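You operate a simulated robot arm through the tools that you are given. There is no shell and no other tool. Be economical: measure what you need, move in short steps, check, and stop when the job is done.

You are at the controls of a simulated robot arm. One attempt, no reset.

## Task
Try both plug gauges in the ring housing on the bench and sort it.
Fine: the line stands, leave it so; if the red gauge goes in, red tray, else green tray; gauges back.

Only the result counts: the job must be done as asked and must still hold three seconds after the hand-in. Knocking over, shifting, dropping, spilling or breaking anything else fails it.

## Robot
A 7-joint arm with a two-finger parallel gripper, fixed in place. Base frame: the origin is at the foot of the arm, x ahead of it, y to its left, z up. Readings come in m, rad, newtons and seconds.
Its first joint turns from -1.152 to 1.152 rad. Payload 2.5 kg.
Tool frame: the origin (TCP) lies between the finger pads and is the grasp point; the fingertips stand 0.023 m ahead of it; z points along the fingers, y is the line along which they close. The gripper opens to 0.094 m. The fingers are 0.038 m wide and 0.01 m thick; the gripper's body (0.054 by 0.096 m) begins 0.039 m behind the TCP.
Orientation is that of the tool frame in the base frame, as a unit quaternion [x, y, z, w]. With the fingers straight down and closing along the base's y, the tool's x points along the base's -x, its y along +y and its z along -z.

## Interface
- The arm moves only by the tool drive_tool. Its argument "increments" is a list of rows, each a list of 7 numbers: the opening, from 0 (shut) to 1 (fully open), then the shift along the tool's x, y, z in m, then the turn, a rotation vector about the tool's x, y, z in degrees. In form: [[fingers, tx, ty, tz, ax, ay, az], ...]. A call has 1 to 12 rows; each row shifts and turns the commanded pose from where the row before left it, along the tool's axes as they then stand. Rows are played at 5 a second. More than 0.05 m and 0.15 rad between two rows, or a gripper value outside its range, and nothing of the call is played. Where a pose cannot be reached the arm comes as near as it can. A force on the tool above 40 N (or 10 N above the force at the start of the call, whichever is more), or a blocked arm, ends the call early, and 0.2 s more pass. Each finger travels about 0.108 m/s and halts on what it meets, pressing with about 45 N; the grip force reading is that of the motor and also rises with nothing between the fingers. The clock runs only during rows and for 0.2 s after the last one: add rows that do not move to give the fingers time. The reply holds the time, the measured pose of the TCP, the force on the tool along the base axes, the opening and the grip force, in the units named above and with some noise, and new pictures: "show" is both (left out), scene, wrist or none.
- Cameras (640 x 400 px; columns grow to the right, rows downward): "scene" is fixed at [0.1247, -0.4115, 0.545]; the picture's right is [0.78, -0.63, 0.00], its down [-0.35, -0.43, -0.83] and it looks along [0.52, 0.65, -0.55] (base axes); focal length 343 px, centre (320, 200). "wrist" rides on the gripper at [-0.039, 0, -0.044] in the tool frame; the picture's right is [0.00, -1.00, 0.00], its down [0.97, 0.00, -0.24] and it looks along [0.24, 0.00, 0.97] (tool axes); focal length 218 px, centre (320, 200).
- measure_at(camera, pixels): for up to 12 pixels [column, row] of the newest picture of that camera ("zoom" is the newest enlarged one), the place [x, y, z] in the base frame of the surface seen there, good to about 0.002 m. It takes no simulated time.
- inspect(camera, box): a new picture of the part [left, top, right, bottom] of that camera's present view, enlarged. It takes no simulated time.
- job_done(): hands the job in; it is judged then, once.

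Work in short steps. Measure before you move; look again where a grasp or a placing could have gone wrong, and mend it. You have 80 turns and 120 pictures in all, those below and enlarged ones among them. Open the gripper and draw the arm clear of the work before you hand the job in, unless the task says otherwise; then end with one line.

The tools are called after ">>>" as name(argument=value, ...) on one line, values as JSON. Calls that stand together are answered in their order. drive_tool: Moves the arm, as the interface text tells. Its arguments: {"type":"object","properties":{"increments":{"type":"array"},"show":{"type":"string","enum":["both","scene","wrist","none"]}},"required":["increments"]} The other tools are called the same way: measure_at (camera, pixels) gives the place of the surface under pixels of a picture; inspect (camera, box) takes an enlarged picture of a part of a camera's view; job_done () hands the job in.

At the start:

```text
t: 0.0
tcp_pos: [0.4307, 0.0249, 0.2841]
orientation: [0.0, 1.0, 0.0, 0.0]
ft_force: [-0.8, 0.7, -0.7]
opening: 0.0939
grasp_force: 0.0
```

scene: 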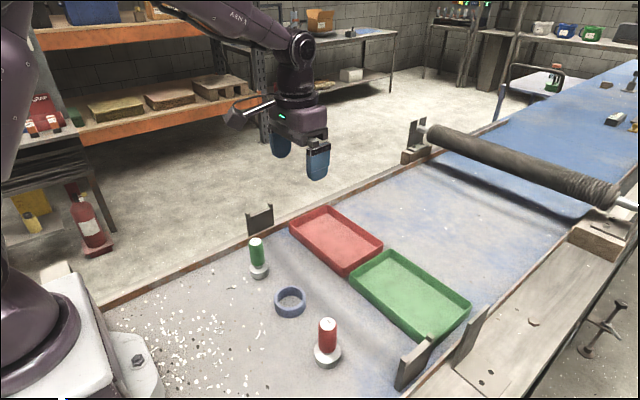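
wrist: 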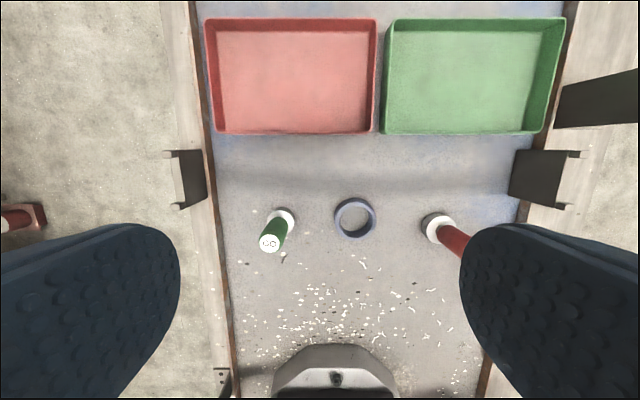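

The scene shows the green gauge at about (257,258), the ring at (290,302) and the red gauge at (327,342). I'll enlarge this area and measure it.

>>> inspect(camera="scene", box=[220, 220, 380, 380])

>>> inspect(camera="wrist", box=[240, 180, 480, 330])

>>> measure_at(camera="wrist", pixels=[[268, 244], [288, 213], [355, 201], [355, 234], [338, 218], [373, 218], [355, 218], [432, 222], [290, 75], [475, 75], [320, 250], [212, 75]])

>>> measure_at(camera="scene", pixels=[[256, 240], [257, 255], [259, 272], [328, 321], [327, 338], [328, 358], [289, 289], [290, 303], [277, 304], [304, 302], [335, 237], [410, 290]])

```text
2.50 times, centred on (300, 300) of scene
```

zoom: 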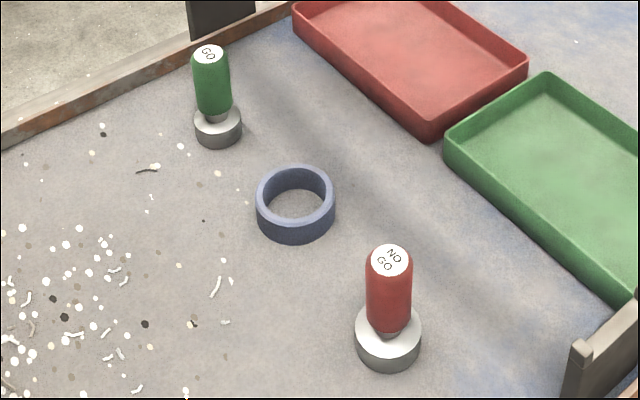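

```text
2.67 times, centred on (360, 255) of wrist
```

zoom: 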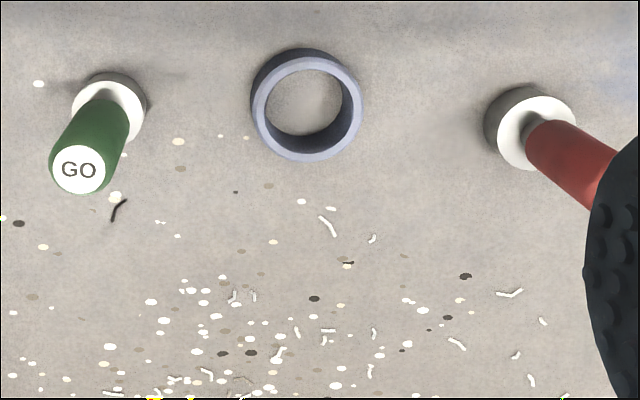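

```text
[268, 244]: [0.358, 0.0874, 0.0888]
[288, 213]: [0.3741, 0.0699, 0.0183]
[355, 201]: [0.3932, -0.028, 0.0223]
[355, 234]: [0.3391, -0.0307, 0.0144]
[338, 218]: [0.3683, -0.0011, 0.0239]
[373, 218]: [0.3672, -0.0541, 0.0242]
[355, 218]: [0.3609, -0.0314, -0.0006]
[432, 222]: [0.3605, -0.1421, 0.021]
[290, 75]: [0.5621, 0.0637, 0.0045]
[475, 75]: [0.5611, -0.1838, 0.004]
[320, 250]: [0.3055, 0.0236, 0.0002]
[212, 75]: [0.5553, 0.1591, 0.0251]
```

```text
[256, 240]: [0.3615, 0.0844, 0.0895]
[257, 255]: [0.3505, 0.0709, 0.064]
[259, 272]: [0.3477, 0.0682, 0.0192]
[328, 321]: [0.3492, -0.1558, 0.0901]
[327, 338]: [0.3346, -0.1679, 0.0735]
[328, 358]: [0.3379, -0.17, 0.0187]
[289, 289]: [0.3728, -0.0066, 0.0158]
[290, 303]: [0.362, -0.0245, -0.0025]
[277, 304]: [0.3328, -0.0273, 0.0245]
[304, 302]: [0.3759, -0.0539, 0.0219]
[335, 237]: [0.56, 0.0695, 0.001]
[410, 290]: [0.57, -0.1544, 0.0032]
```

The ring bore and both plug ends look similar in size, so this needs a physical test. The green handle is near (0.358, 0.080) and its top is at z≈0.09. I'll move above it for a closer look.

>>> drive_tool(increments=[[1, 0.02, 0.02, 0.03, 0, 0, 0], [1, 0.02, 0.02, 0.03, 0, 0, 0], [1, 0.02, 0.015, 0.03, 0, 0, 0], [1, 0, 0, 0, 0, 0, 0], [1, 0, 0, 0, 0, 0, 0]], show="wrist")

```text
t: 1.2
tcp_pos: [0.3702, 0.0812, 0.1931]
orientation: [0.0, 1.0, 0.0, 0.0]
ft_force: [1.2, -0.2, -0.1]
opening: 0.0942
grasp_force: 0.0
```

wrist: 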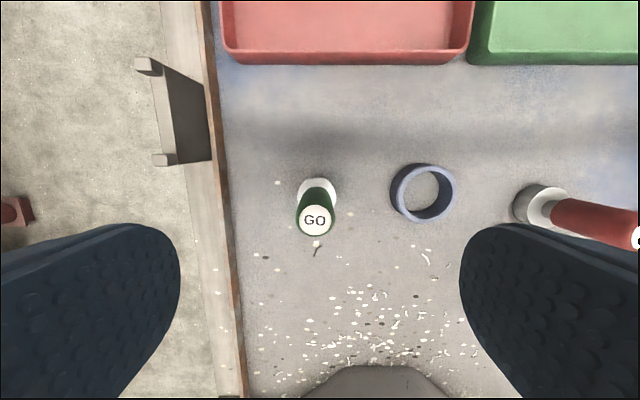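

The green gauge is now at (315,220) and its disc edges run from about 297 to 337. I'll zoom in and measure its top and plug, and the ring.

>>> inspect(camera="wrist", box=[280, 150, 472, 270])

>>> measure_at(camera="wrist", pixels=[[315, 220], [301, 220], [330, 220], [315, 207], [315, 233], [300, 192], [335, 192], [317, 181], [395, 192], [451, 192], [424, 168], [420, 218]])

```text
3.33 times, centred on (376, 210) of wrist
```

zoom: 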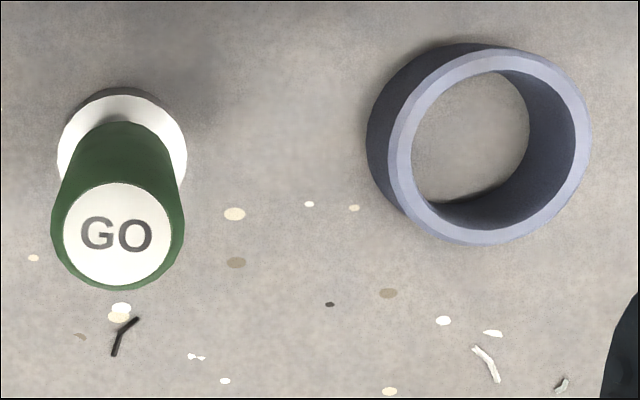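

```text
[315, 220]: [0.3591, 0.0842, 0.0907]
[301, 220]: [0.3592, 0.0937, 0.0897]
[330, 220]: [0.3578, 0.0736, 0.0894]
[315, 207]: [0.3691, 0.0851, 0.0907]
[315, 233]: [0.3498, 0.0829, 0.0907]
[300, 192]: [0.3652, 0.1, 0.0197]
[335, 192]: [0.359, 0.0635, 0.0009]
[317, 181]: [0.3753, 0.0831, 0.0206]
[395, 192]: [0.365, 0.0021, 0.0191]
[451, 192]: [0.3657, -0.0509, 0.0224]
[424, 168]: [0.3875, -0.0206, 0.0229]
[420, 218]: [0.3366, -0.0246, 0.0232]
```

I'll measure the plug and ring edges in the zoom to get centres and diameters.

>>> measure_at(camera="zoom", pixels=[[60, 150], [184, 150], [122, 97], [390, 147], [410, 147], [574, 147], [588, 147], [495, 52], [499, 70], [478, 228], [480, 243], [122, 234]])

```text
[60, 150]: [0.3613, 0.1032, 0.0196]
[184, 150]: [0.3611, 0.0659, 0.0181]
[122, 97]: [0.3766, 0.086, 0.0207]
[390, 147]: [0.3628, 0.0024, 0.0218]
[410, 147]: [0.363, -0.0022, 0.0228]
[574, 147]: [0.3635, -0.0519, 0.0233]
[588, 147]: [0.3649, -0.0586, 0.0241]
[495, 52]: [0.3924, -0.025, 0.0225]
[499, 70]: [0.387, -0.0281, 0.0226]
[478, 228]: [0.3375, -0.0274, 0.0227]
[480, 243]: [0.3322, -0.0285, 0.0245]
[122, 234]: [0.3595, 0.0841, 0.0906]
```

Green plug: diameter about 0.038, centre (0.359, 0.0842). Ring: bore about 0.050, outer diameter about 0.061, centre (0.362, -0.028). Next I'll look at the red gauge.

>>> drive_tool(increments=[[1, 0, -0.04, 0, 0, 0, 0], [1, 0, -0.04, 0, 0, 0, 0], [1, 0, -0.04, 0, 0, 0, 0], [1, 0, -0.04, 0, 0, 0, 0], [1, 0, -0.04, 0, 0, 0, 0], [1, 0, -0.036, 0, 0, 0, 0], [1, 0, 0, 0, 0, 0, 0], [1, 0, 0, 0, 0, 0, 0]], show="wrist")

>>> inspect(camera="wrist", box=[220, 150, 412, 270])

```text
t: 3.0
tcp_pos: [0.3702, -0.1546, 0.1926]
orientation: [-0.001, 1.0, 0.001, 0.001]
ft_force: [0.1, 0.1, -0.1]
opening: 0.0942
grasp_force: 0.1
```

wrist: 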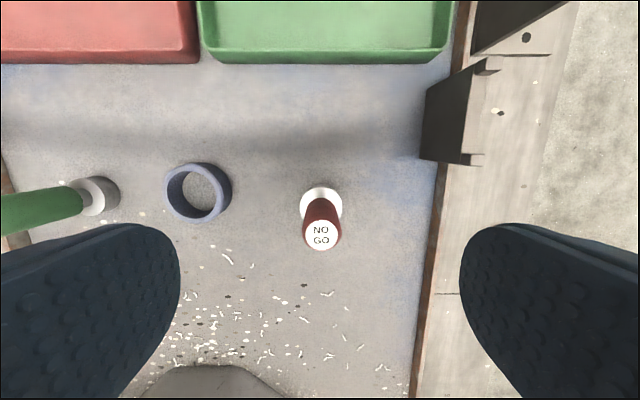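

```text
3.33 times, centred on (316, 210) of wrist
```

zoom: 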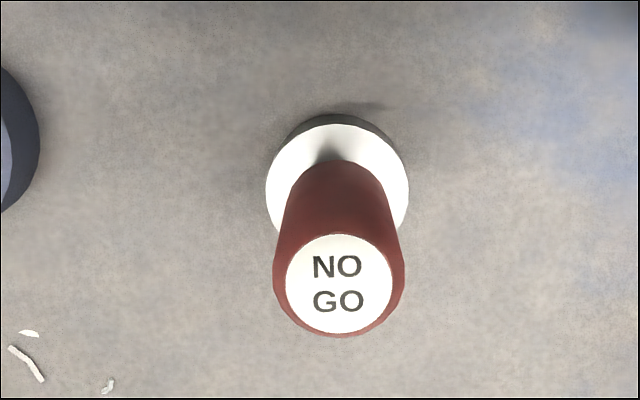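

>>> measure_at(camera="zoom", pixels=[[268, 190], [405, 190], [337, 122], [338, 284], [288, 284], [389, 284], [338, 238], [338, 330], [335, 190], [335, 140]])

>>> inspect(camera="wrist", box=[120, 130, 312, 250])

```text
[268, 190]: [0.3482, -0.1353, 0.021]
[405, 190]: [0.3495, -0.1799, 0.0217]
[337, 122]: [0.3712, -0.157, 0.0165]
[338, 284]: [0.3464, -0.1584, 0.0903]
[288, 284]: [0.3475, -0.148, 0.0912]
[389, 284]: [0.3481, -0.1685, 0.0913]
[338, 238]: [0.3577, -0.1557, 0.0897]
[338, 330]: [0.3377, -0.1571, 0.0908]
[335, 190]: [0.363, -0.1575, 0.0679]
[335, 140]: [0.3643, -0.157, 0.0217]
```

```text
3.33 times, centred on (216, 190) of wrist
```

zoom: 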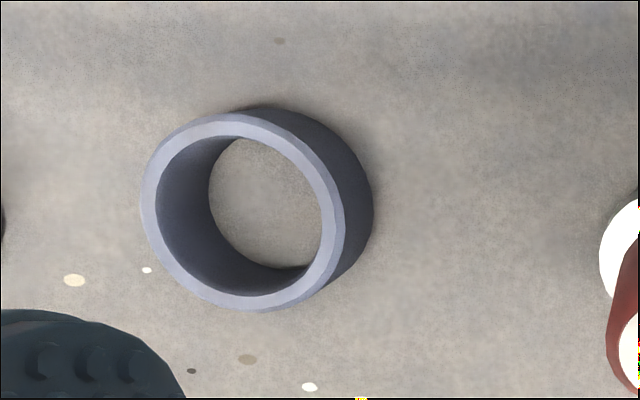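

Red plug: diameter about 0.0437, centre (0.348, -0.1575). I'll go down around the red handle and close.

>>> drive_tool(increments=[[1, 0.011, -0.0015, 0, 0, 0, 0], [1, 0.011, -0.0015, 0, 0, 0, 0], [1, 0, 0, 0.03, 0, 0, 0], [1, 0, 0, 0.03, 0, 0, 0], [1, 0, 0, 0.03, 0, 0, 0], [1, 0, 0, 0.02, 0, 0, 0], [1, 0, 0, 0.02, 0, 0, 0], [1, 0, 0, 0, 0, 0, 0]], show="both")

```text
t: 4.8
tcp_pos: [0.3485, -0.1583, 0.0651]
orientation: [0.0, 1.0, -0.001, 0.0]
ft_force: [-0.7, -0.1, 0.4]
opening: 0.094
grasp_force: 0.0
```

scene: 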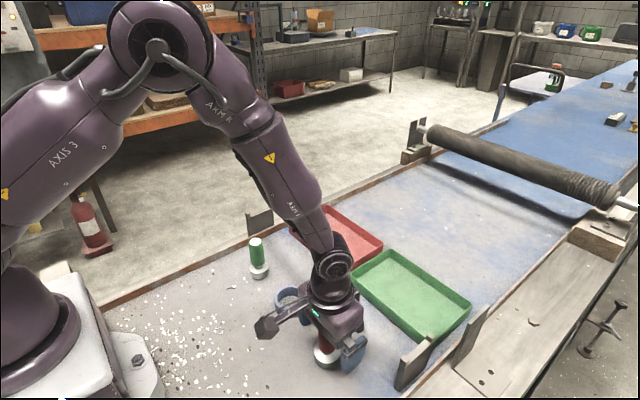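
wrist: 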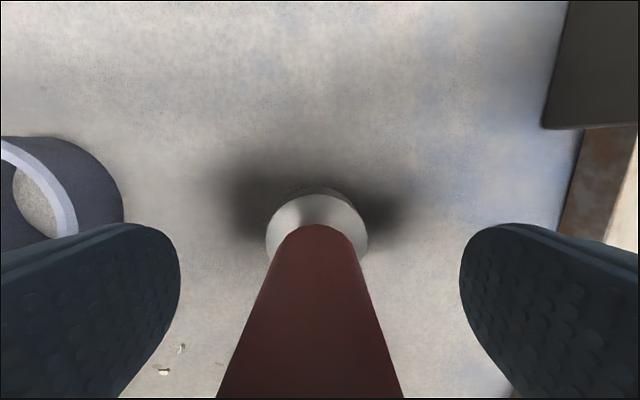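

The handle sits centred between the pads, within about 1 mm. I'll close step by step so it is not pushed.

>>> drive_tool(increments=[[0.6, 0, 0.001, 0, 0, 0, 0], [0.4, 0, 0, 0, 0, 0, 0], [0.3, 0, 0, 0, 0, 0, 0], [0.2, 0, 0, 0, 0, 0, 0], [0.1, 0, 0, 0, 0, 0, 0], [0.1, 0, 0, 0, 0, 0, 0]], show="wrist")

```text
t: 6.2
tcp_pos: [0.3492, -0.1577, 0.0641]
orientation: [0.0, 1.0, 0.0, -0.001]
ft_force: [-0.2, -0.4, -0.2]
opening: 0.0292
grasp_force: 45.0
```

wrist: 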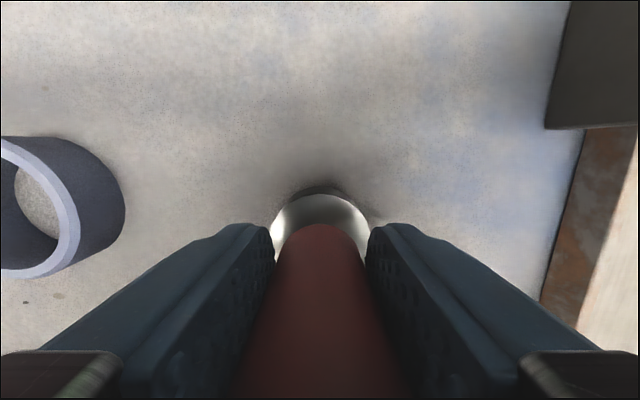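

The gauge is gripped at an opening of 0.029; its home is TCP (0.349, -0.1577, 0.0645). I'll lift it 0.06 and carry it over the ring at (0.3623, -0.0277).

>>> drive_tool(increments=[[0.1, 0, 0, 0.0, 0, 0, 0], [0.1, 0, 0, -0.02, 0, 0, 0], [0.1, 0, 0, -0.02, 0, 0, 0], [0.1, 0, 0, -0.02, 0, 0, 0], [0.1, -0.003, 0.03, 0, 0, 0, 0], [0.1, -0.003, 0.03, 0, 0, 0, 0], [0.1, -0.003, 0.03, 0, 0, 0, 0], [0.1, -0.003, 0.03, 0, 0, 0, 0], [0.1, -0.0018, 0.01, 0, 0, 0, 0], [0.1, 0, 0, 0, 0, 0, 0], [0.1, 0, 0, 0, 0, 0, 0]], show="both")

>>> inspect(camera="scene", box=[240, 240, 360, 340])

```text
t: 8.6
tcp_pos: [0.3623, -0.0273, 0.1239]
orientation: [-0.001, 1.0, 0.0, 0.0]
ft_force: [-0.1, -0.1, -2.1]
opening: 0.0293
grasp_force: 45.3
```

scene: 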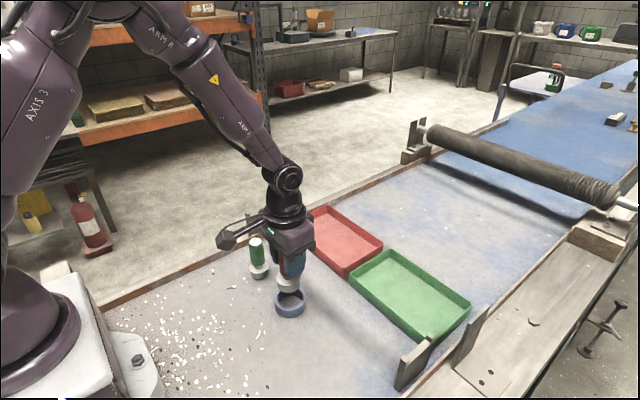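
wrist: 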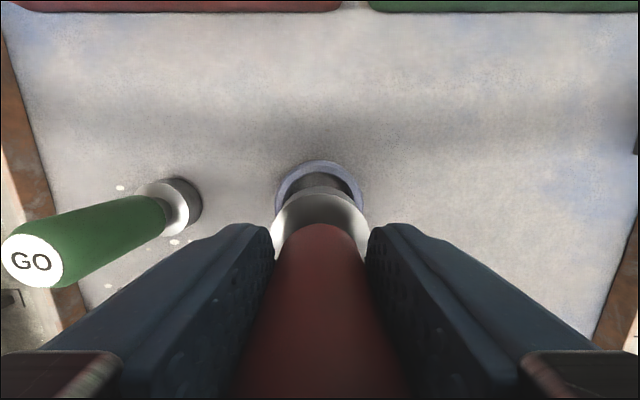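

```text
4.00 times, centred on (300, 290) of scene
```

zoom: 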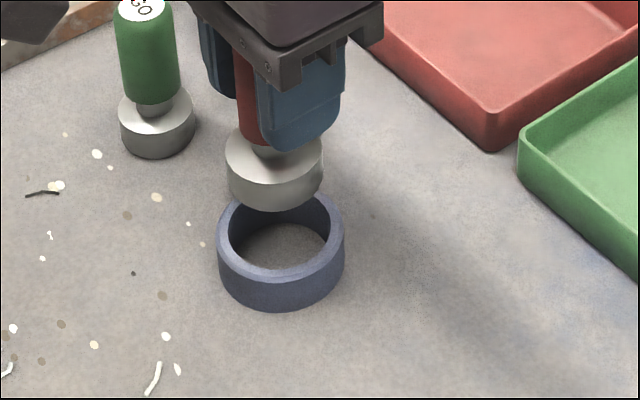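

The plug's underside is at z≈0.06, well centred over the ring at column 320. I'll go down to just above the rim and look again.

>>> drive_tool(increments=[[0.1, 0, 0, 0.015, 0, 0, 0], [0.1, 0, 0, 0.015, 0, 0, 0], [0.1, 0, 0, 0, 0, 0, 0], [0.1, 0, 0, 0, 0, 0, 0]], show="none")

>>> inspect(camera="scene", box=[240, 260, 340, 330])

>>> inspect(camera="wrist", box=[240, 130, 400, 240])

```text
t: 9.6
tcp_pos: [0.3624, -0.0273, 0.0937]
orientation: [-0.001, 1.0, 0.0, 0.0]
ft_force: [0.8, 0.6, -2.0]
opening: 0.0291
grasp_force: 44.9
```

```text
5.71 times, centred on (290, 295) of scene
```

zoom: 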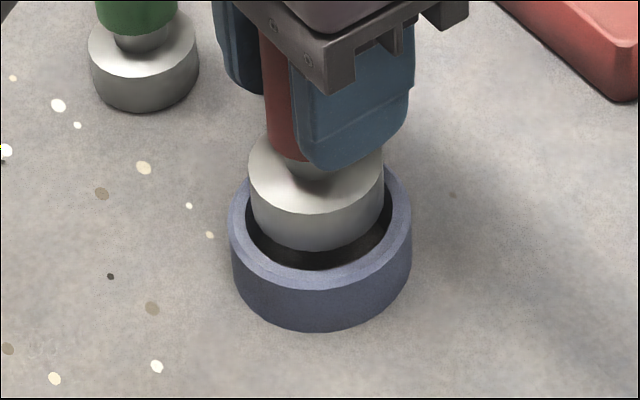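

```text
3.64 times, centred on (320, 185) of wrist
```

zoom: 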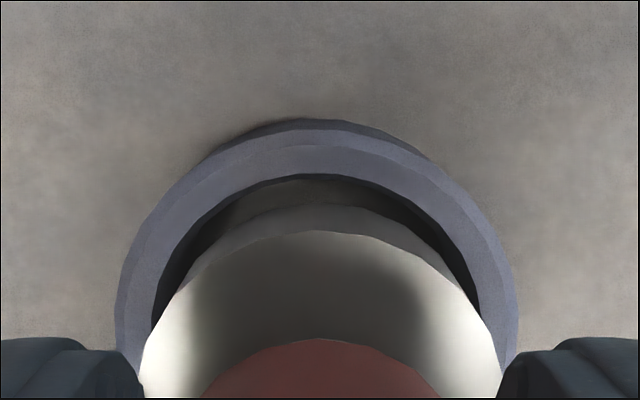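

The plug sits inside the bore outline with a small gap all round, about 1 mm off in y. I'll correct that and lower gently, watching the force.

>>> drive_tool(increments=[[0.1, 0, 0.0008, 0.005, 0, 0, 0], [0.1, 0, 0, 0.004, 0, 0, 0], [0.1, 0, 0, 0.004, 0, 0, 0], [0.1, 0, 0, 0.004, 0, 0, 0], [0.1, 0, 0, 0, 0, 0, 0]], show="none")

>>> inspect(camera="scene", box=[240, 260, 340, 330])

```text
t: 10.8
tcp_pos: [0.3628, -0.0267, 0.0755]
orientation: [0.0, 1.0, 0.0, -0.001]
ft_force: [-0.6, 0.2, -1.9]
opening: 0.0292
grasp_force: 44.7
```

```text
5.71 times, centred on (290, 295) of scene
```

zoom: 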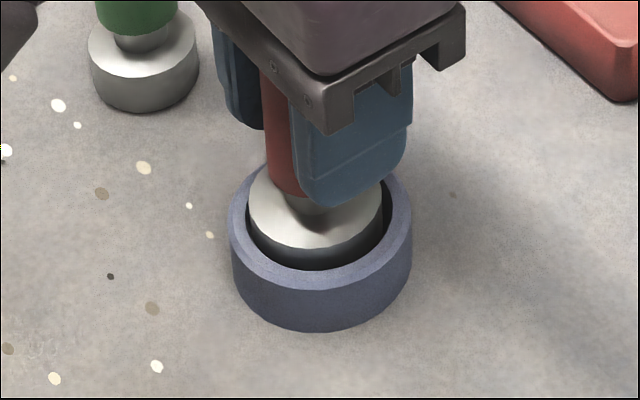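

The plug's underside is at z≈0.011, 13 mm inside the ring, with no contact force. I'll lower it the rest of the way to confirm.

>>> drive_tool(increments=[[0.1, 0, 0, 0.004, 0, 0, 0], [0.1, 0, 0, 0.004, 0, 0, 0], [0.1, 0, 0, 0.002, 0, 0, 0], [0.1, 0, 0, 0, 0, 0, 0]], show="none")

>>> inspect(camera="scene", box=[240, 260, 340, 330])

```text
t: 11.8
tcp_pos: [0.362, -0.0258, 0.0662]
orientation: [0.0, 1.0, 0.0, 0.0]
ft_force: [0.1, -0.8, -1.6]
opening: 0.0295
grasp_force: 45.1
```

```text
5.71 times, centred on (290, 295) of scene
```

zoom: 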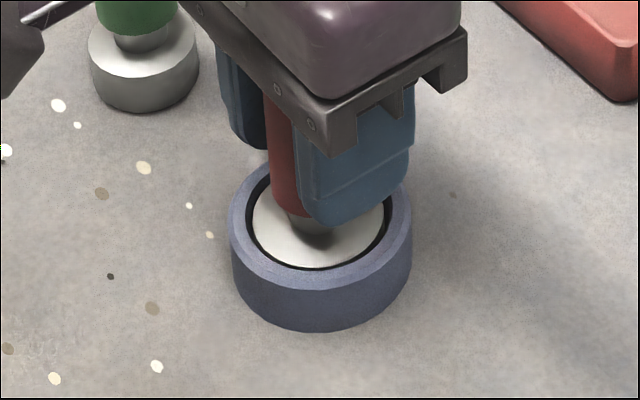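

Red goes in fully with no resistance, so the ring belongs in the red tray. I'll withdraw the gauge and carry it back over its home by the reverse path.

>>> drive_tool(increments=[[0.1, 0, 0, -0.017, 0, 0, 0], [0.1, 0, 0, -0.02, 0, 0, 0], [0.1, 0, 0, -0.02, 0, 0, 0], [0.1, 0.003, -0.03, 0, 0, 0, 0], [0.1, 0.003, -0.03, 0, 0, 0, 0], [0.1, 0.003, -0.03, 0, 0, 0, 0], [0.1, 0.003, -0.03, 0, 0, 0, 0], [0.1, 0.0018, -0.0108, 0, 0, 0, 0], [0.1, 0, 0, 0, 0, 0, 0], [0.1, 0, 0, 0.02, 0, 0, 0], [0.1, 0, 0, 0.02, 0, 0, 0], [0.1, 0, 0, 0, 0, 0, 0]], show="both")

```text
t: 14.4
tcp_pos: [0.3488, -0.1567, 0.0836]
orientation: [0.0, 1.0, 0.0, 0.0]
ft_force: [0.0, -0.3, -2.7]
opening: 0.0293
grasp_force: 45.0
```

scene: 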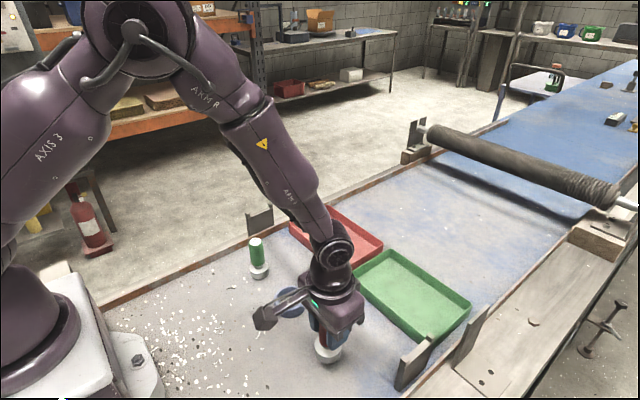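
wrist: 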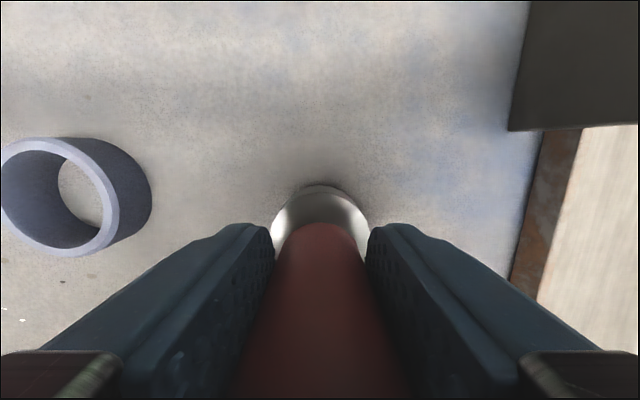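

It is above home, with about 0.019 left to go. I'll lower it gently, let it settle and open slowly.

>>> drive_tool(increments=[[0.1, 0, -0.0008, 0.01, 0, 0, 0], [0.1, 0, 0, 0.006, 0, 0, 0], [0.1, 0, 0, 0.003, 0, 0, 0], [0.1, 0, 0, 0, 0, 0, 0], [0.1, 0, 0, 0, 0, 0, 0]], show="none")

>>> inspect(camera="scene", box=[280, 310, 380, 380])

```text
t: 15.6
tcp_pos: [0.3489, -0.1585, 0.0651]
orientation: [0.0, 1.0, 0.0, 0.0]
ft_force: [-6.5, 1.4, 18.4]
opening: 0.0292
grasp_force: 45.2
```

```text
5.71 times, centred on (330, 345) of scene
```

zoom: 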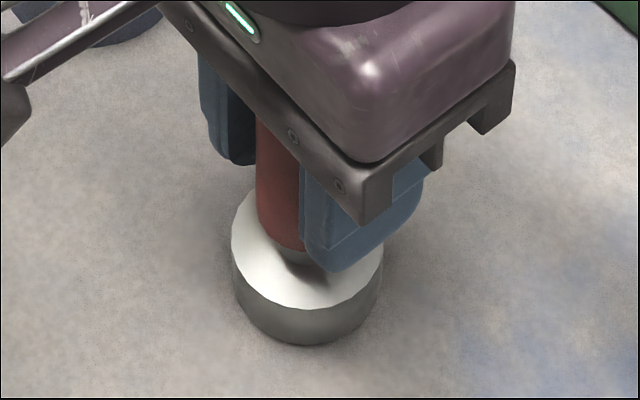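

It is seated: there is an 18 N upward contact force. I'll ease off slightly, open, and rise straight up.

>>> drive_tool(increments=[[0.1, 0, 0, -0.0008, 0, 0, 0], [0.1, 0, 0, 0, 0, 0, 0], [0.4, 0, 0, 0, 0, 0, 0], [0.7, 0, 0, 0, 0, 0, 0], [1, 0, 0, 0, 0, 0, 0], [1, 0, 0, 0, 0, 0, 0], [1, 0, 0, -0.03, 0, 0, 0], [1, 0, 0, -0.04, 0, 0, 0], [1, 0, 0, -0.04, 0, 0, 0], [1, -0.01, 0, -0.02, 0, 0, 0], [1, -0.01, 0, 0, 0, 0, 0], [1, 0, 0, 0, 0, 0, 0]], show="both")

>>> inspect(camera="wrist", box=[220, 150, 412, 270])

```text
t: 18.2
tcp_pos: [0.3703, -0.1571, 0.1944]
orientation: [0.0, 1.0, -0.001, 0.0]
ft_force: [0.4, -0.1, -0.3]
opening: 0.0941
grasp_force: 0.0
```

scene: 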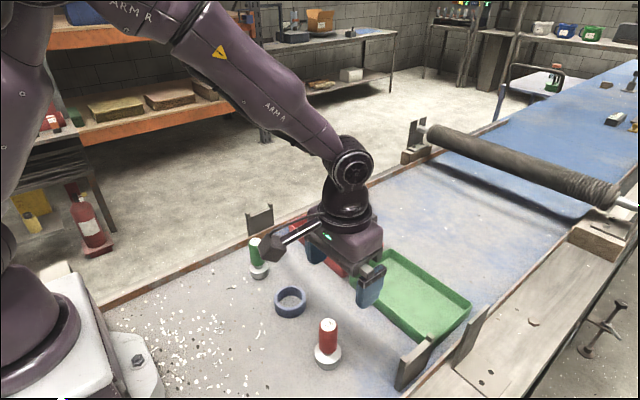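
wrist: 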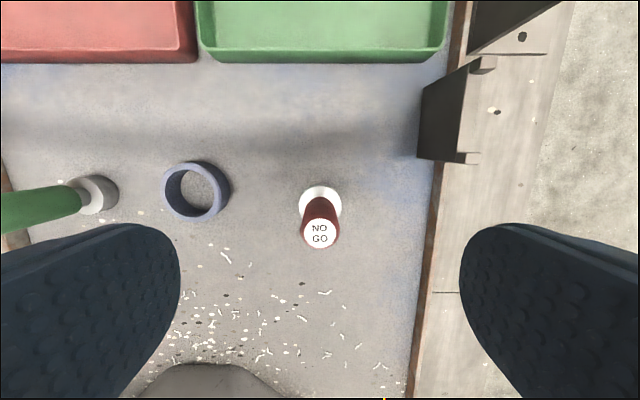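

```text
3.33 times, centred on (316, 210) of wrist
```

zoom: 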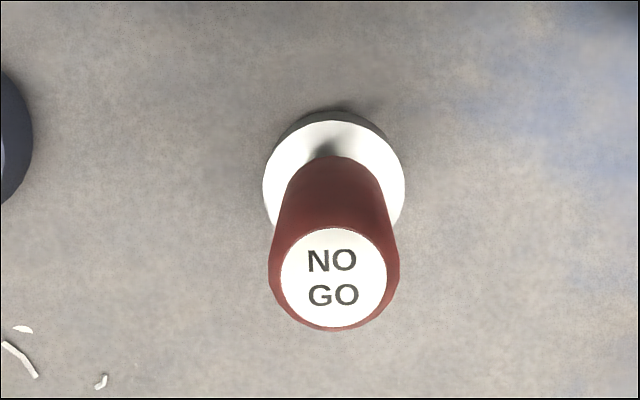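

Red is back at its start pixels (scene 327,321 to 328,358) and upright. Next is green: I'll move above (0.359, 0.0842) with a smaller opening, because of the side rail.

>>> drive_tool(increments=[[0.65, 0.005, 0.045, 0, 0, 0, 0], [0.65, 0.005, 0.045, 0, 0, 0, 0], [0.65, 0, 0.045, 0, 0, 0, 0], [0.65, 0, 0.045, 0, 0, 0, 0], [0.65, 0, 0.045, 0, 0, 0, 0], [0.65, 0, 0.0165, 0, 0, 0, 0], [0.65, 0, 0, 0, 0, 0, 0], [0.65, 0, 0, 0.03, 0, 0, 0], [0.65, 0, 0, 0.03, 0, 0, 0], [0.65, 0, 0, 0, 0, 0, 0]], show="wrist")

```text
t: 20.4
tcp_pos: [0.3582, 0.0847, 0.1356]
orientation: [0.0, 1.0, 0.0, 0.001]
ft_force: [-0.9, 0.5, 0.0]
opening: 0.0612
grasp_force: 0.1
```

wrist: 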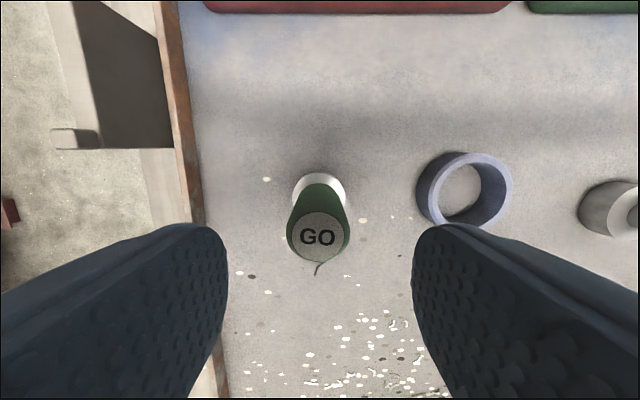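

Green is centred at column 318 between the fingers. I'll go down 0.07 and close gently.

>>> drive_tool(increments=[[0.65, 0, 0, 0.03, 0, 0, 0], [0.65, 0, 0, 0.025, 0, 0, 0], [0.65, 0, 0, 0.0155, 0, 0, 0], [0.65, 0, 0, 0, 0, 0, 0], [0.65, 0, 0, 0, 0, 0, 0], [0.5, 0, 0, 0, 0, 0, 0], [0.4, 0, 0, 0, 0, 0, 0], [0.3, 0, 0, 0, 0, 0, 0], [0.2, 0, 0, 0, 0, 0, 0], [0.1, 0, 0, 0, 0, 0, 0], [0.1, 0, 0, 0, 0, 0, 0]], show="wrist")

```text
t: 22.8
tcp_pos: [0.3599, 0.0843, 0.0644]
orientation: [0.0, 1.0, -0.001, 0.0]
ft_force: [-0.5, 1.1, 3.0]
opening: 0.0291
grasp_force: 45.2
```

wrist: 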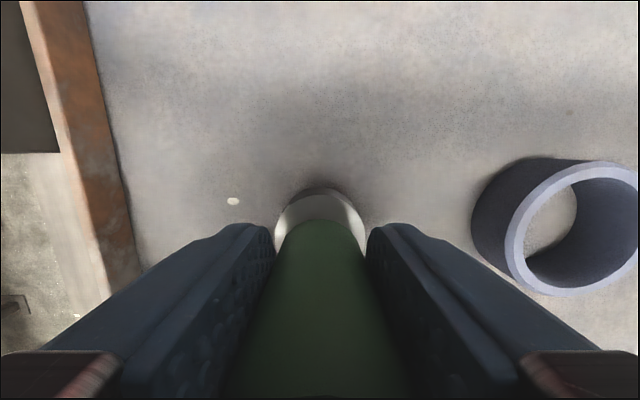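

Green is held; its home is TCP (0.3595, 0.0843, 0.0645). I'll lift it 0.06, carry it over the ring and lower it to just above the rim.

>>> drive_tool(increments=[[0.1, 0, 0, -0.02, 0, 0, 0], [0.1, 0, 0, -0.02, 0, 0, 0], [0.1, 0, 0, -0.02, 0, 0, 0], [0.1, -0.003, -0.03, 0, 0, 0, 0], [0.1, 0, -0.03, 0, 0, 0, 0], [0.1, 0, -0.03, 0, 0, 0, 0], [0.1, 0, -0.0215, 0, 0, 0, 0], [0.1, 0, 0, 0, 0, 0, 0], [0.1, 0, 0, 0.015, 0, 0, 0], [0.1, 0, 0, 0.015, 0, 0, 0], [0.1, 0, 0, 0, 0, 0, 0]], show="none")

>>> inspect(camera="wrist", box=[240, 130, 400, 240])

>>> inspect(camera="scene", box=[240, 260, 340, 330])

```text
t: 25.2
tcp_pos: [0.3611, -0.0286, 0.0953]
orientation: [0.0, 1.0, 0.0, -0.001]
ft_force: [-0.1, -0.2, -1.4]
opening: 0.0289
grasp_force: 45.0
```

```text
3.64 times, centred on (320, 185) of wrist
```

zoom: 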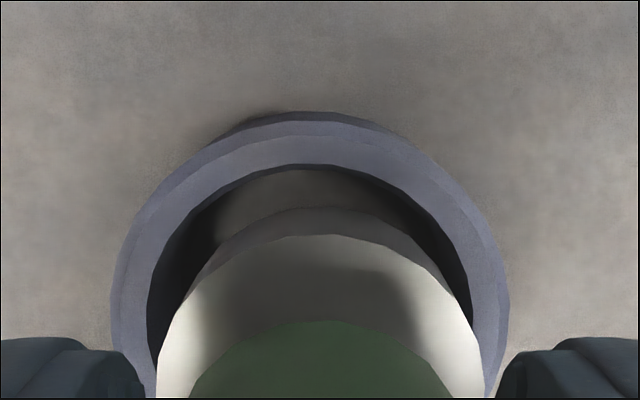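

```text
5.71 times, centred on (290, 295) of scene
```

zoom: 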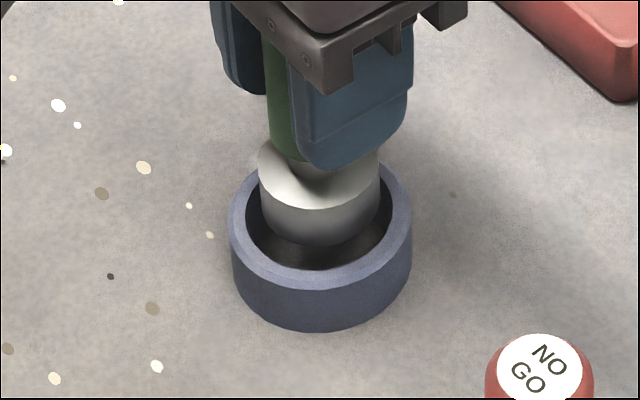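

Green sits inside the bore outline and is slightly right of centre, so I'll shift y by +1.5 mm and lower it in.

>>> drive_tool(increments=[[0.1, 0, 0.0015, 0.005, 0, 0, 0], [0.1, 0, 0, 0.006, 0, 0, 0], [0.1, 0, 0, 0.006, 0, 0, 0], [0.1, 0, 0, 0.006, 0, 0, 0], [0.1, 0, 0, 0.004, 0, 0, 0], [0.1, 0, 0, 0, 0, 0, 0]], show="none")

>>> inspect(camera="scene", box=[240, 260, 340, 330])

```text
t: 26.6
tcp_pos: [0.3626, -0.0261, 0.0667]
orientation: [0.0, 1.0, -0.001, 0.0]
ft_force: [0.6, 0.2, -1.5]
opening: 0.0289
grasp_force: 44.4
```

```text
5.71 times, centred on (290, 295) of scene
```

zoom: 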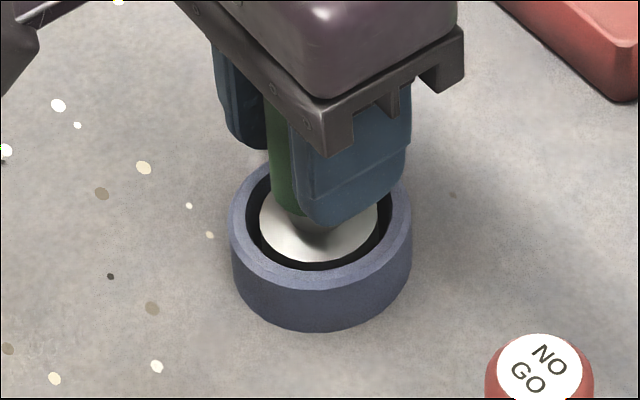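

Green goes in freely too. I'll withdraw it and take it home.

>>> drive_tool(increments=[[0.1, 0, 0, -0.017, 0, 0, 0], [0.1, 0, 0, -0.02, 0, 0, 0], [0.1, 0, 0, -0.02, 0, 0, 0], [0.1, 0, 0.03, 0, 0, 0, 0], [0.1, 0, 0.03, 0, 0, 0, 0], [0.1, 0, 0.03, 0, 0, 0, 0], [0.1, 0.003, 0.02, 0, 0, 0, 0], [0.1, 0, 0, 0, 0, 0, 0], [0.1, 0, 0, 0.02, 0, 0, 0], [0.1, 0, 0, 0.02, 0, 0, 0], [0.1, 0, 0, 0.01, 0, 0, 0], [0.1, 0, 0, 0, 0, 0, 0]], show="wrist")

```text
t: 29.2
tcp_pos: [0.3591, 0.0835, 0.0745]
orientation: [0.001, 1.0, 0.0, 0.0]
ft_force: [0.6, -0.6, -2.3]
opening: 0.029
grasp_force: 44.8
```

wrist: 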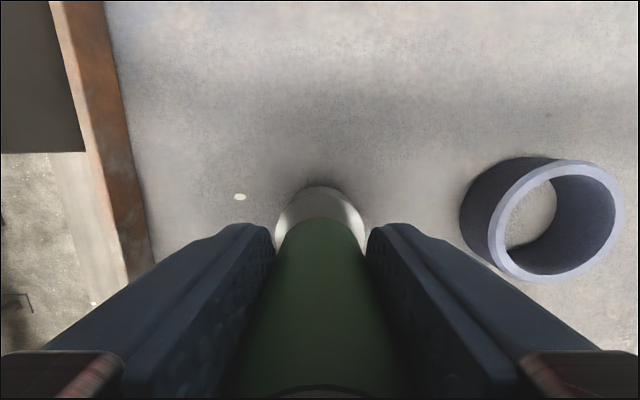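

There is about 0.01 left to go. I'll lower it the last bit and check the contact force.

>>> drive_tool(increments=[[0.1, 0, 0.0003, 0.005, 0, 0, 0], [0.1, 0, 0, 0.003, 0, 0, 0], [0.1, 0, 0, 0.0015, 0, 0, 0], [0.1, 0, 0, 0, 0, 0, 0]], show="none")

```text
t: 30.2
tcp_pos: [0.3574, 0.0834, 0.0653]
orientation: [-0.001, 1.0, 0.0, 0.0]
ft_force: [-8.3, -1.6, 26.1]
opening: 0.0291
grasp_force: 45.3
```

It is seated (26 N up). I'll ease off 1 mm, open and rise.

>>> drive_tool(increments=[[0.1, 0, 0, -0.001, 0, 0, 0], [0.1, 0, 0, 0, 0, 0, 0], [0.35, 0, 0, 0, 0, 0, 0], [0.5, 0, 0, 0, 0, 0, 0], [0.65, 0, 0, 0, 0, 0, 0], [0.65, 0, 0, 0, 0, 0, 0], [0.65, 0, 0, -0.03, 0, 0, 0], [0.65, 0, 0, -0.04, 0, 0, 0], [0.65, 0, 0, -0.04, 0, 0, 0], [0.65, -0.005, 0, -0.02, 0, 0, 0], [0.65, -0.005, 0, 0, 0, 0, 0], [0.65, 0, 0, 0, 0, 0, 0]], show="both")

>>> inspect(camera="scene", box=[220, 220, 380, 380])

>>> inspect(camera="wrist", box=[280, 150, 472, 270])

```text
t: 32.8
tcp_pos: [0.3701, 0.0833, 0.1967]
orientation: [-0.001, 1.0, 0.0, 0.0]
ft_force: [-0.2, 0.6, 0.1]
opening: 0.0612
grasp_force: 0.1
```

scene: 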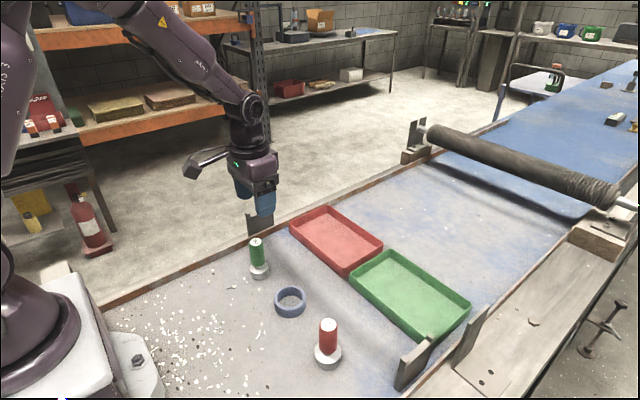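
wrist: 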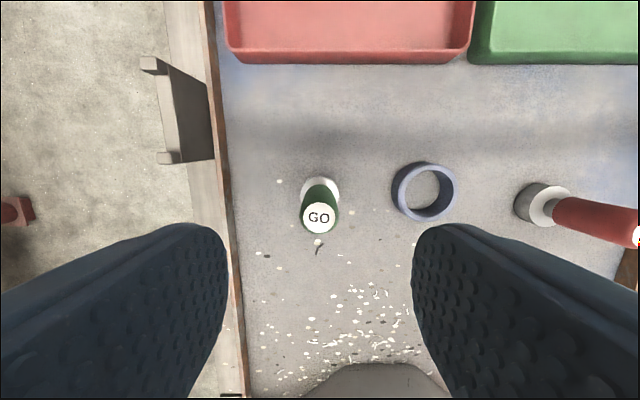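

```text
2.50 times, centred on (300, 300) of scene
```

zoom: 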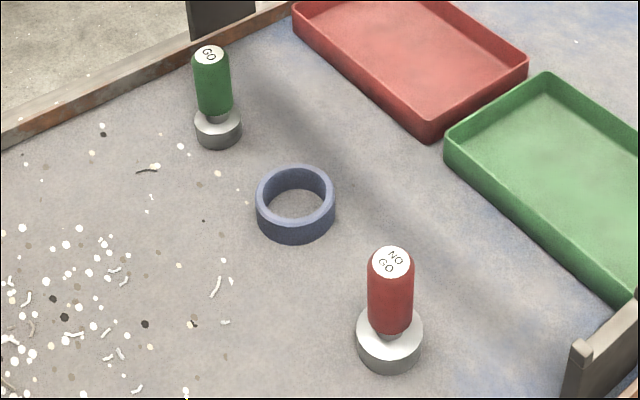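

```text
3.33 times, centred on (376, 210) of wrist
```

zoom: 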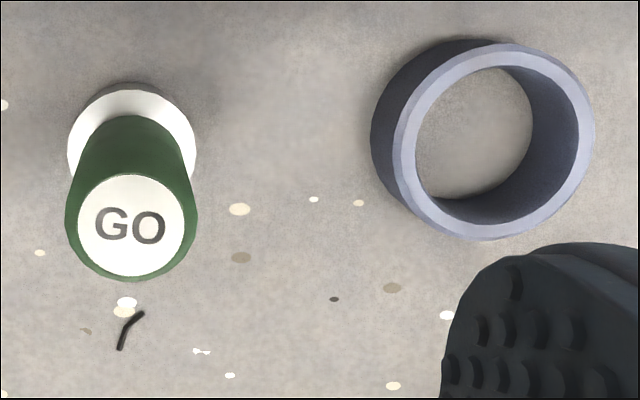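

Both gauges stand back on their starting spots. Before I go low at the ring, I'll check how far the stalk on the gripper, at (190,170), reaches, and measure the tray.

>>> measure_at(camera="scene", pixels=[[190, 172], [205, 165], [192, 158], [225, 155], [248, 180], [291, 229], [343, 273], [328, 207], [382, 241], [336, 240]])

>>> measure_at(camera="wrist", pixels=[[345, 25], [345, 58], [229, 40], [470, 40], [317, 217], [425, 190]])

```text
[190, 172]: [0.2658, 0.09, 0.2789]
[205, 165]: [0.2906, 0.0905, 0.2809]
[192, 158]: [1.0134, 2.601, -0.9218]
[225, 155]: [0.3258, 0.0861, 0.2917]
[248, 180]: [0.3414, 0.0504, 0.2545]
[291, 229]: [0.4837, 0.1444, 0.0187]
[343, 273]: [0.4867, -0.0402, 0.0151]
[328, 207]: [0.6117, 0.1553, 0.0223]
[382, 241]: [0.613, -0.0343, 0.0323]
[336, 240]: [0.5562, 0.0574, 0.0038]
```

```text
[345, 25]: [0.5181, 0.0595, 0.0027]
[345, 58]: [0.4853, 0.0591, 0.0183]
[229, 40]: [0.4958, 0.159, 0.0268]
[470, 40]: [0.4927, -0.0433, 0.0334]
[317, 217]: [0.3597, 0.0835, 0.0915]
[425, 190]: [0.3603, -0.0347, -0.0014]
```

Stalk clearance is fine. The red tray spans x 0.487–0.613 and y -0.04–0.155, with its floor at about 0.003. I'll move over the ring fully open and go down partway.

>>> drive_tool(increments=[[1, 0.0075, -0.04, 0, 0, 0, 0], [1, 0, -0.04, 0, 0, 0, 0], [1, 0, -0.031, 0, 0, 0, 0], [1, 0, 0, 0, 0, 0, 0], [1, 0, 0, 0.04, 0, 0, 0], [1, 0, 0, 0.04, 0, 0, 0], [1, 0, 0, 0.03, 0, 0, 0], [1, 0, 0, 0, 0, 0, 0]], show="both")

```text
t: 34.6
tcp_pos: [0.3613, -0.0285, 0.0856]
orientation: [0.001, 1.0, 0.001, 0.0]
ft_force: [0.1, -0.5, 0.0]
opening: 0.0939
grasp_force: 0.0
```

scene: 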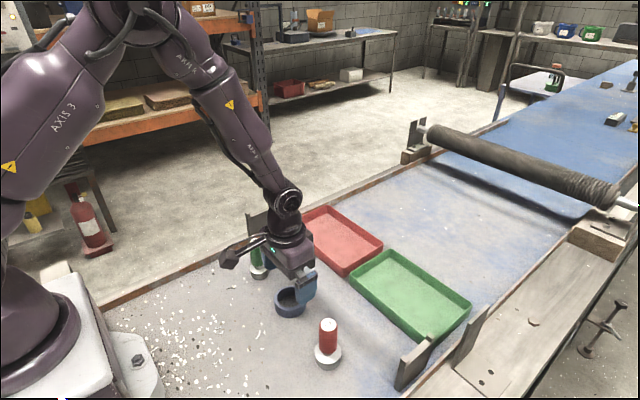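
wrist: 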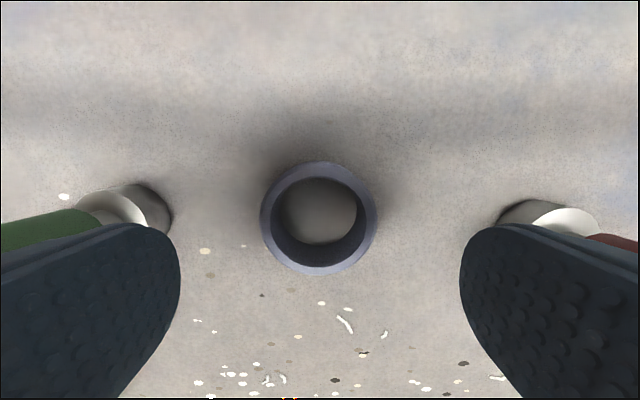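

The ring is centred at column 318. I'll descend to TCP z≈0.028, with the tips 5 mm off the bench, and close.

>>> drive_tool(increments=[[1, 0, 0, 0.025, 0, 0, 0], [1, 0, 0, 0.02, 0, 0, 0], [1, 0, 0, 0.0125, 0, 0, 0], [1, 0, 0, 0, 0, 0, 0], [0.85, 0, 0, 0, 0, 0, 0], [0.75, 0, 0, 0, 0, 0, 0], [0.65, 0, 0, 0, 0, 0, 0], [0.5, 0, 0, 0, 0, 0, 0], [0.5, 0, 0, 0, 0, 0, 0]], show="both")

```text
t: 36.6
tcp_pos: [0.3611, -0.0276, 0.0268]
orientation: [-0.001, 1.0, 0.0, -0.001]
ft_force: [-0.2, 0.2, -0.8]
opening: 0.0611
grasp_force: 45.0
```

scene: 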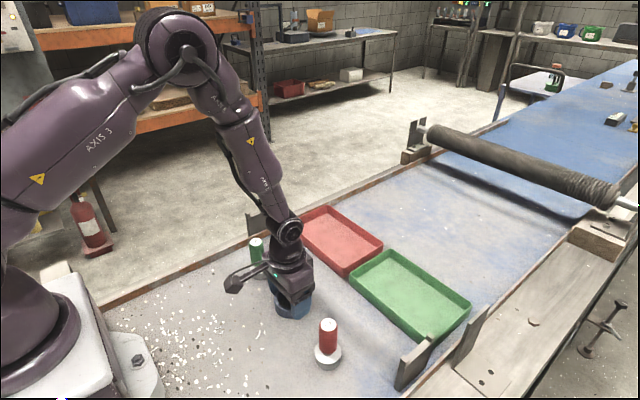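
wrist: 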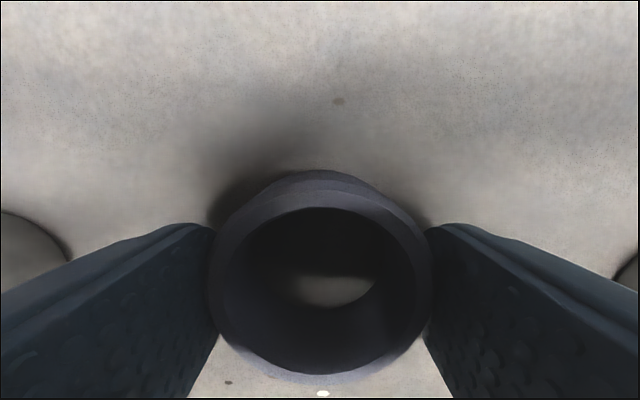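

The ring is gripped at 0.061. I'll lift it 0.11 and carry it over the red tray centre at (0.548, 0.056).

>>> drive_tool(increments=[[0.5, 0, 0, -0.02, 0, 0, 0], [0.5, 0, 0, -0.03, 0, 0, 0], [0.5, 0, 0, -0.03, 0, 0, 0], [0.5, 0, 0, -0.03, 0, 0, 0], [0.5, -0.04, 0, 0, 0, 0, 0], [0.5, -0.04, 0.01, 0, 0, 0, 0], [0.5, -0.04, 0.025, 0, 0, 0, 0], [0.5, -0.04, 0.025, 0, 0, 0, 0], [0.5, -0.027, 0.023, 0, 0, 0, 0], [0.5, 0, 0, 0, 0, 0, 0], [0.5, 0, 0, 0, 0, 0, 0]], show="both")

```text
t: 39.0
tcp_pos: [0.5488, 0.0558, 0.1388]
orientation: [0.0, 1.0, 0.0, 0.0]
ft_force: [-0.5, 0.4, -3.2]
opening: 0.0612
grasp_force: 45.6
```

scene: 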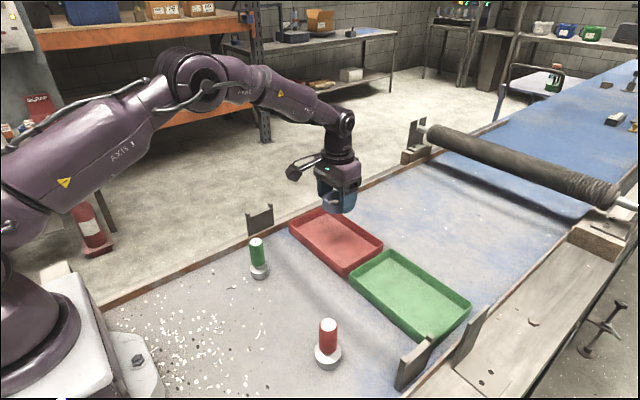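
wrist: 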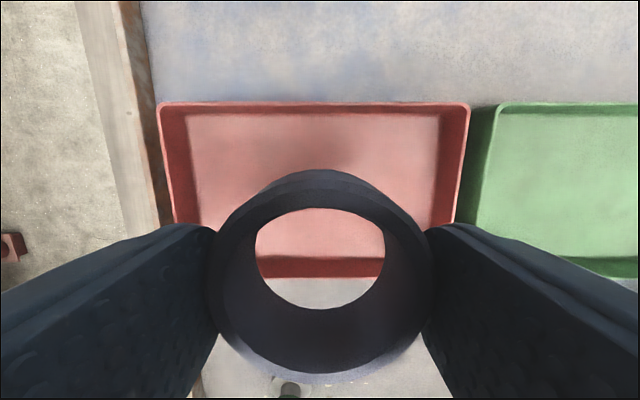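

The ring is over the tray. I'll lower it 0.1, then check the force on the last millimetres.

>>> drive_tool(increments=[[0.5, 0, 0, 0.03, 0, 0, 0], [0.5, 0, 0, 0.03, 0, 0, 0], [0.5, 0, 0, 0.025, 0, 0, 0], [0.5, 0, 0, 0.015, 0, 0, 0], [0.5, 0, 0, 0, 0, 0, 0], [0.5, 0, 0, 0.003, 0, 0, 0], [0.5, 0, 0, 0.003, 0, 0, 0], [0.5, 0, 0, 0, 0, 0, 0]], show="both")

```text
t: 40.8
tcp_pos: [0.5484, 0.0545, 0.0323]
orientation: [0.0, 1.0, 0.0, 0.0]
ft_force: [0.6, -0.7, -3.5]
opening: 0.0612
grasp_force: 45.3
```

scene: 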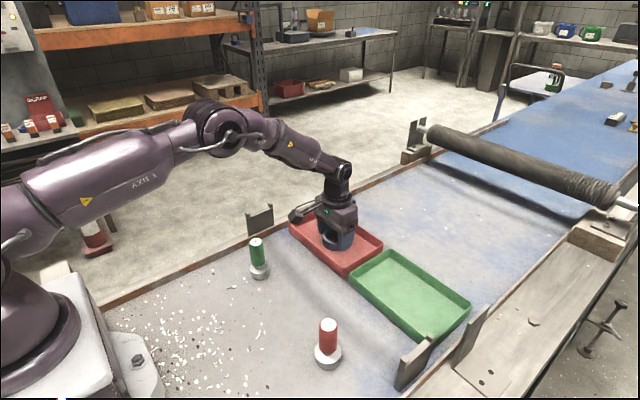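
wrist: 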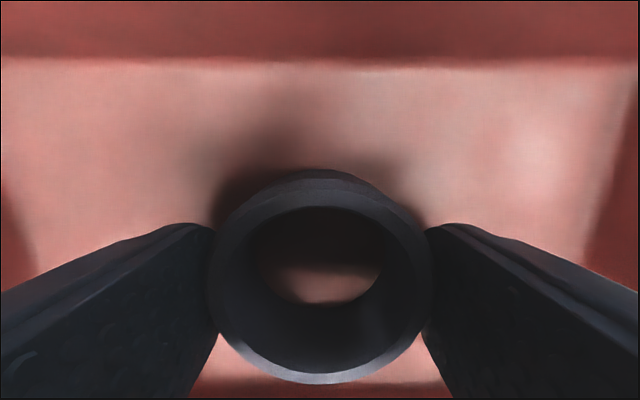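

There is no contact yet, with the ring about 1–2 mm above the floor. I'll lower it slightly until it touches.

>>> drive_tool(increments=[[0.5, 0, 0, 0.0015, 0, 0, 0], [0.5, 0, 0, 0.001, 0, 0, 0], [0.5, 0, 0, 0, 0, 0, 0]], show="none")

```text
t: 41.6
tcp_pos: [0.5495, 0.0562, 0.0328]
orientation: [0.0, 1.0, 0.001, 0.0]
ft_force: [-10.8, -1.7, 28.6]
opening: 0.0612
grasp_force: 45.2
```

The ring is on the tray floor (28 N up). I'll ease off 1 mm, open, rise straight up and draw back.

>>> drive_tool(increments=[[0.5, 0, 0, -0.0012, 0, 0, 0], [0.5, 0, 0, 0, 0, 0, 0], [0.75, 0, 0, 0, 0, 0, 0], [0.9, 0, 0, 0, 0, 0, 0], [1, 0, 0, 0, 0, 0, 0], [1, 0, 0, 0, 0, 0, 0], [1, 0, 0, -0.03, 0, 0, 0], [1, 0, 0, -0.04, 0, 0, 0], [1, 0, 0, -0.04, 0, 0, 0], [1, 0, 0, -0.04, 0, 0, 0], [1, 0, 0, -0.04, 0, 0, 0], [1, 0, 0, 0, 0, 0, 0]], show="none")

>>> drive_tool(increments=[[1, 0.03, 0, -0.02, 0, 0, 0], [1, 0.04, 0, -0.02, 0, 0, 0], [1, 0.04, 0, -0.02, 0, 0, 0], [1, 0, 0, 0, 0, 0, 0], [1, 0, 0, 0, 0, 0, 0]], show="both")

```text
t: 44.2
tcp_pos: [0.548, 0.0546, 0.2212]
orientation: [0.0, 1.0, 0.0, 0.0]
ft_force: [-0.6, 0.2, 0.0]
opening: 0.0941
grasp_force: 0.0
```

```text
t: 45.4
tcp_pos: [0.4388, 0.056, 0.2819]
orientation: [0.0, 1.0, 0.0, -0.001]
ft_force: [-0.1, 0.3, -0.2]
opening: 0.0942
grasp_force: 0.1
```

scene: 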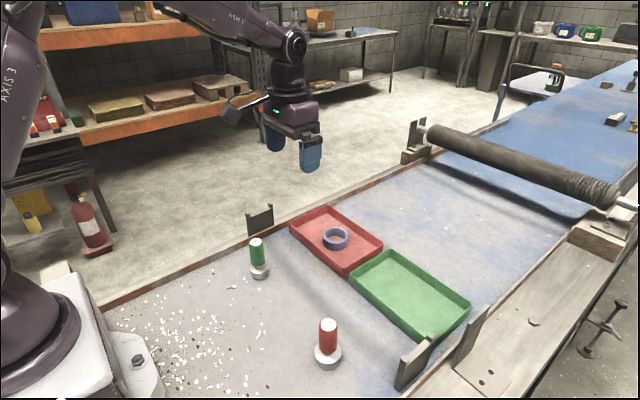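
wrist: 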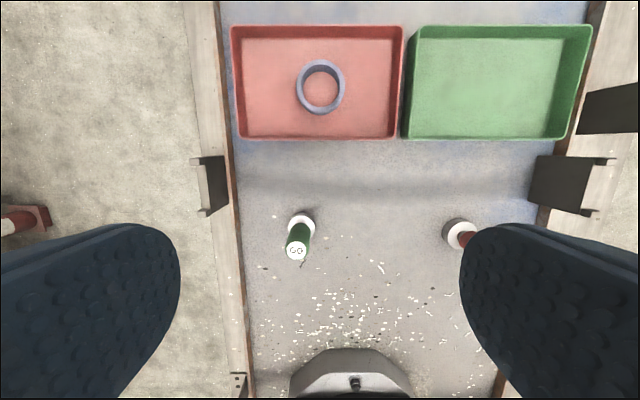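

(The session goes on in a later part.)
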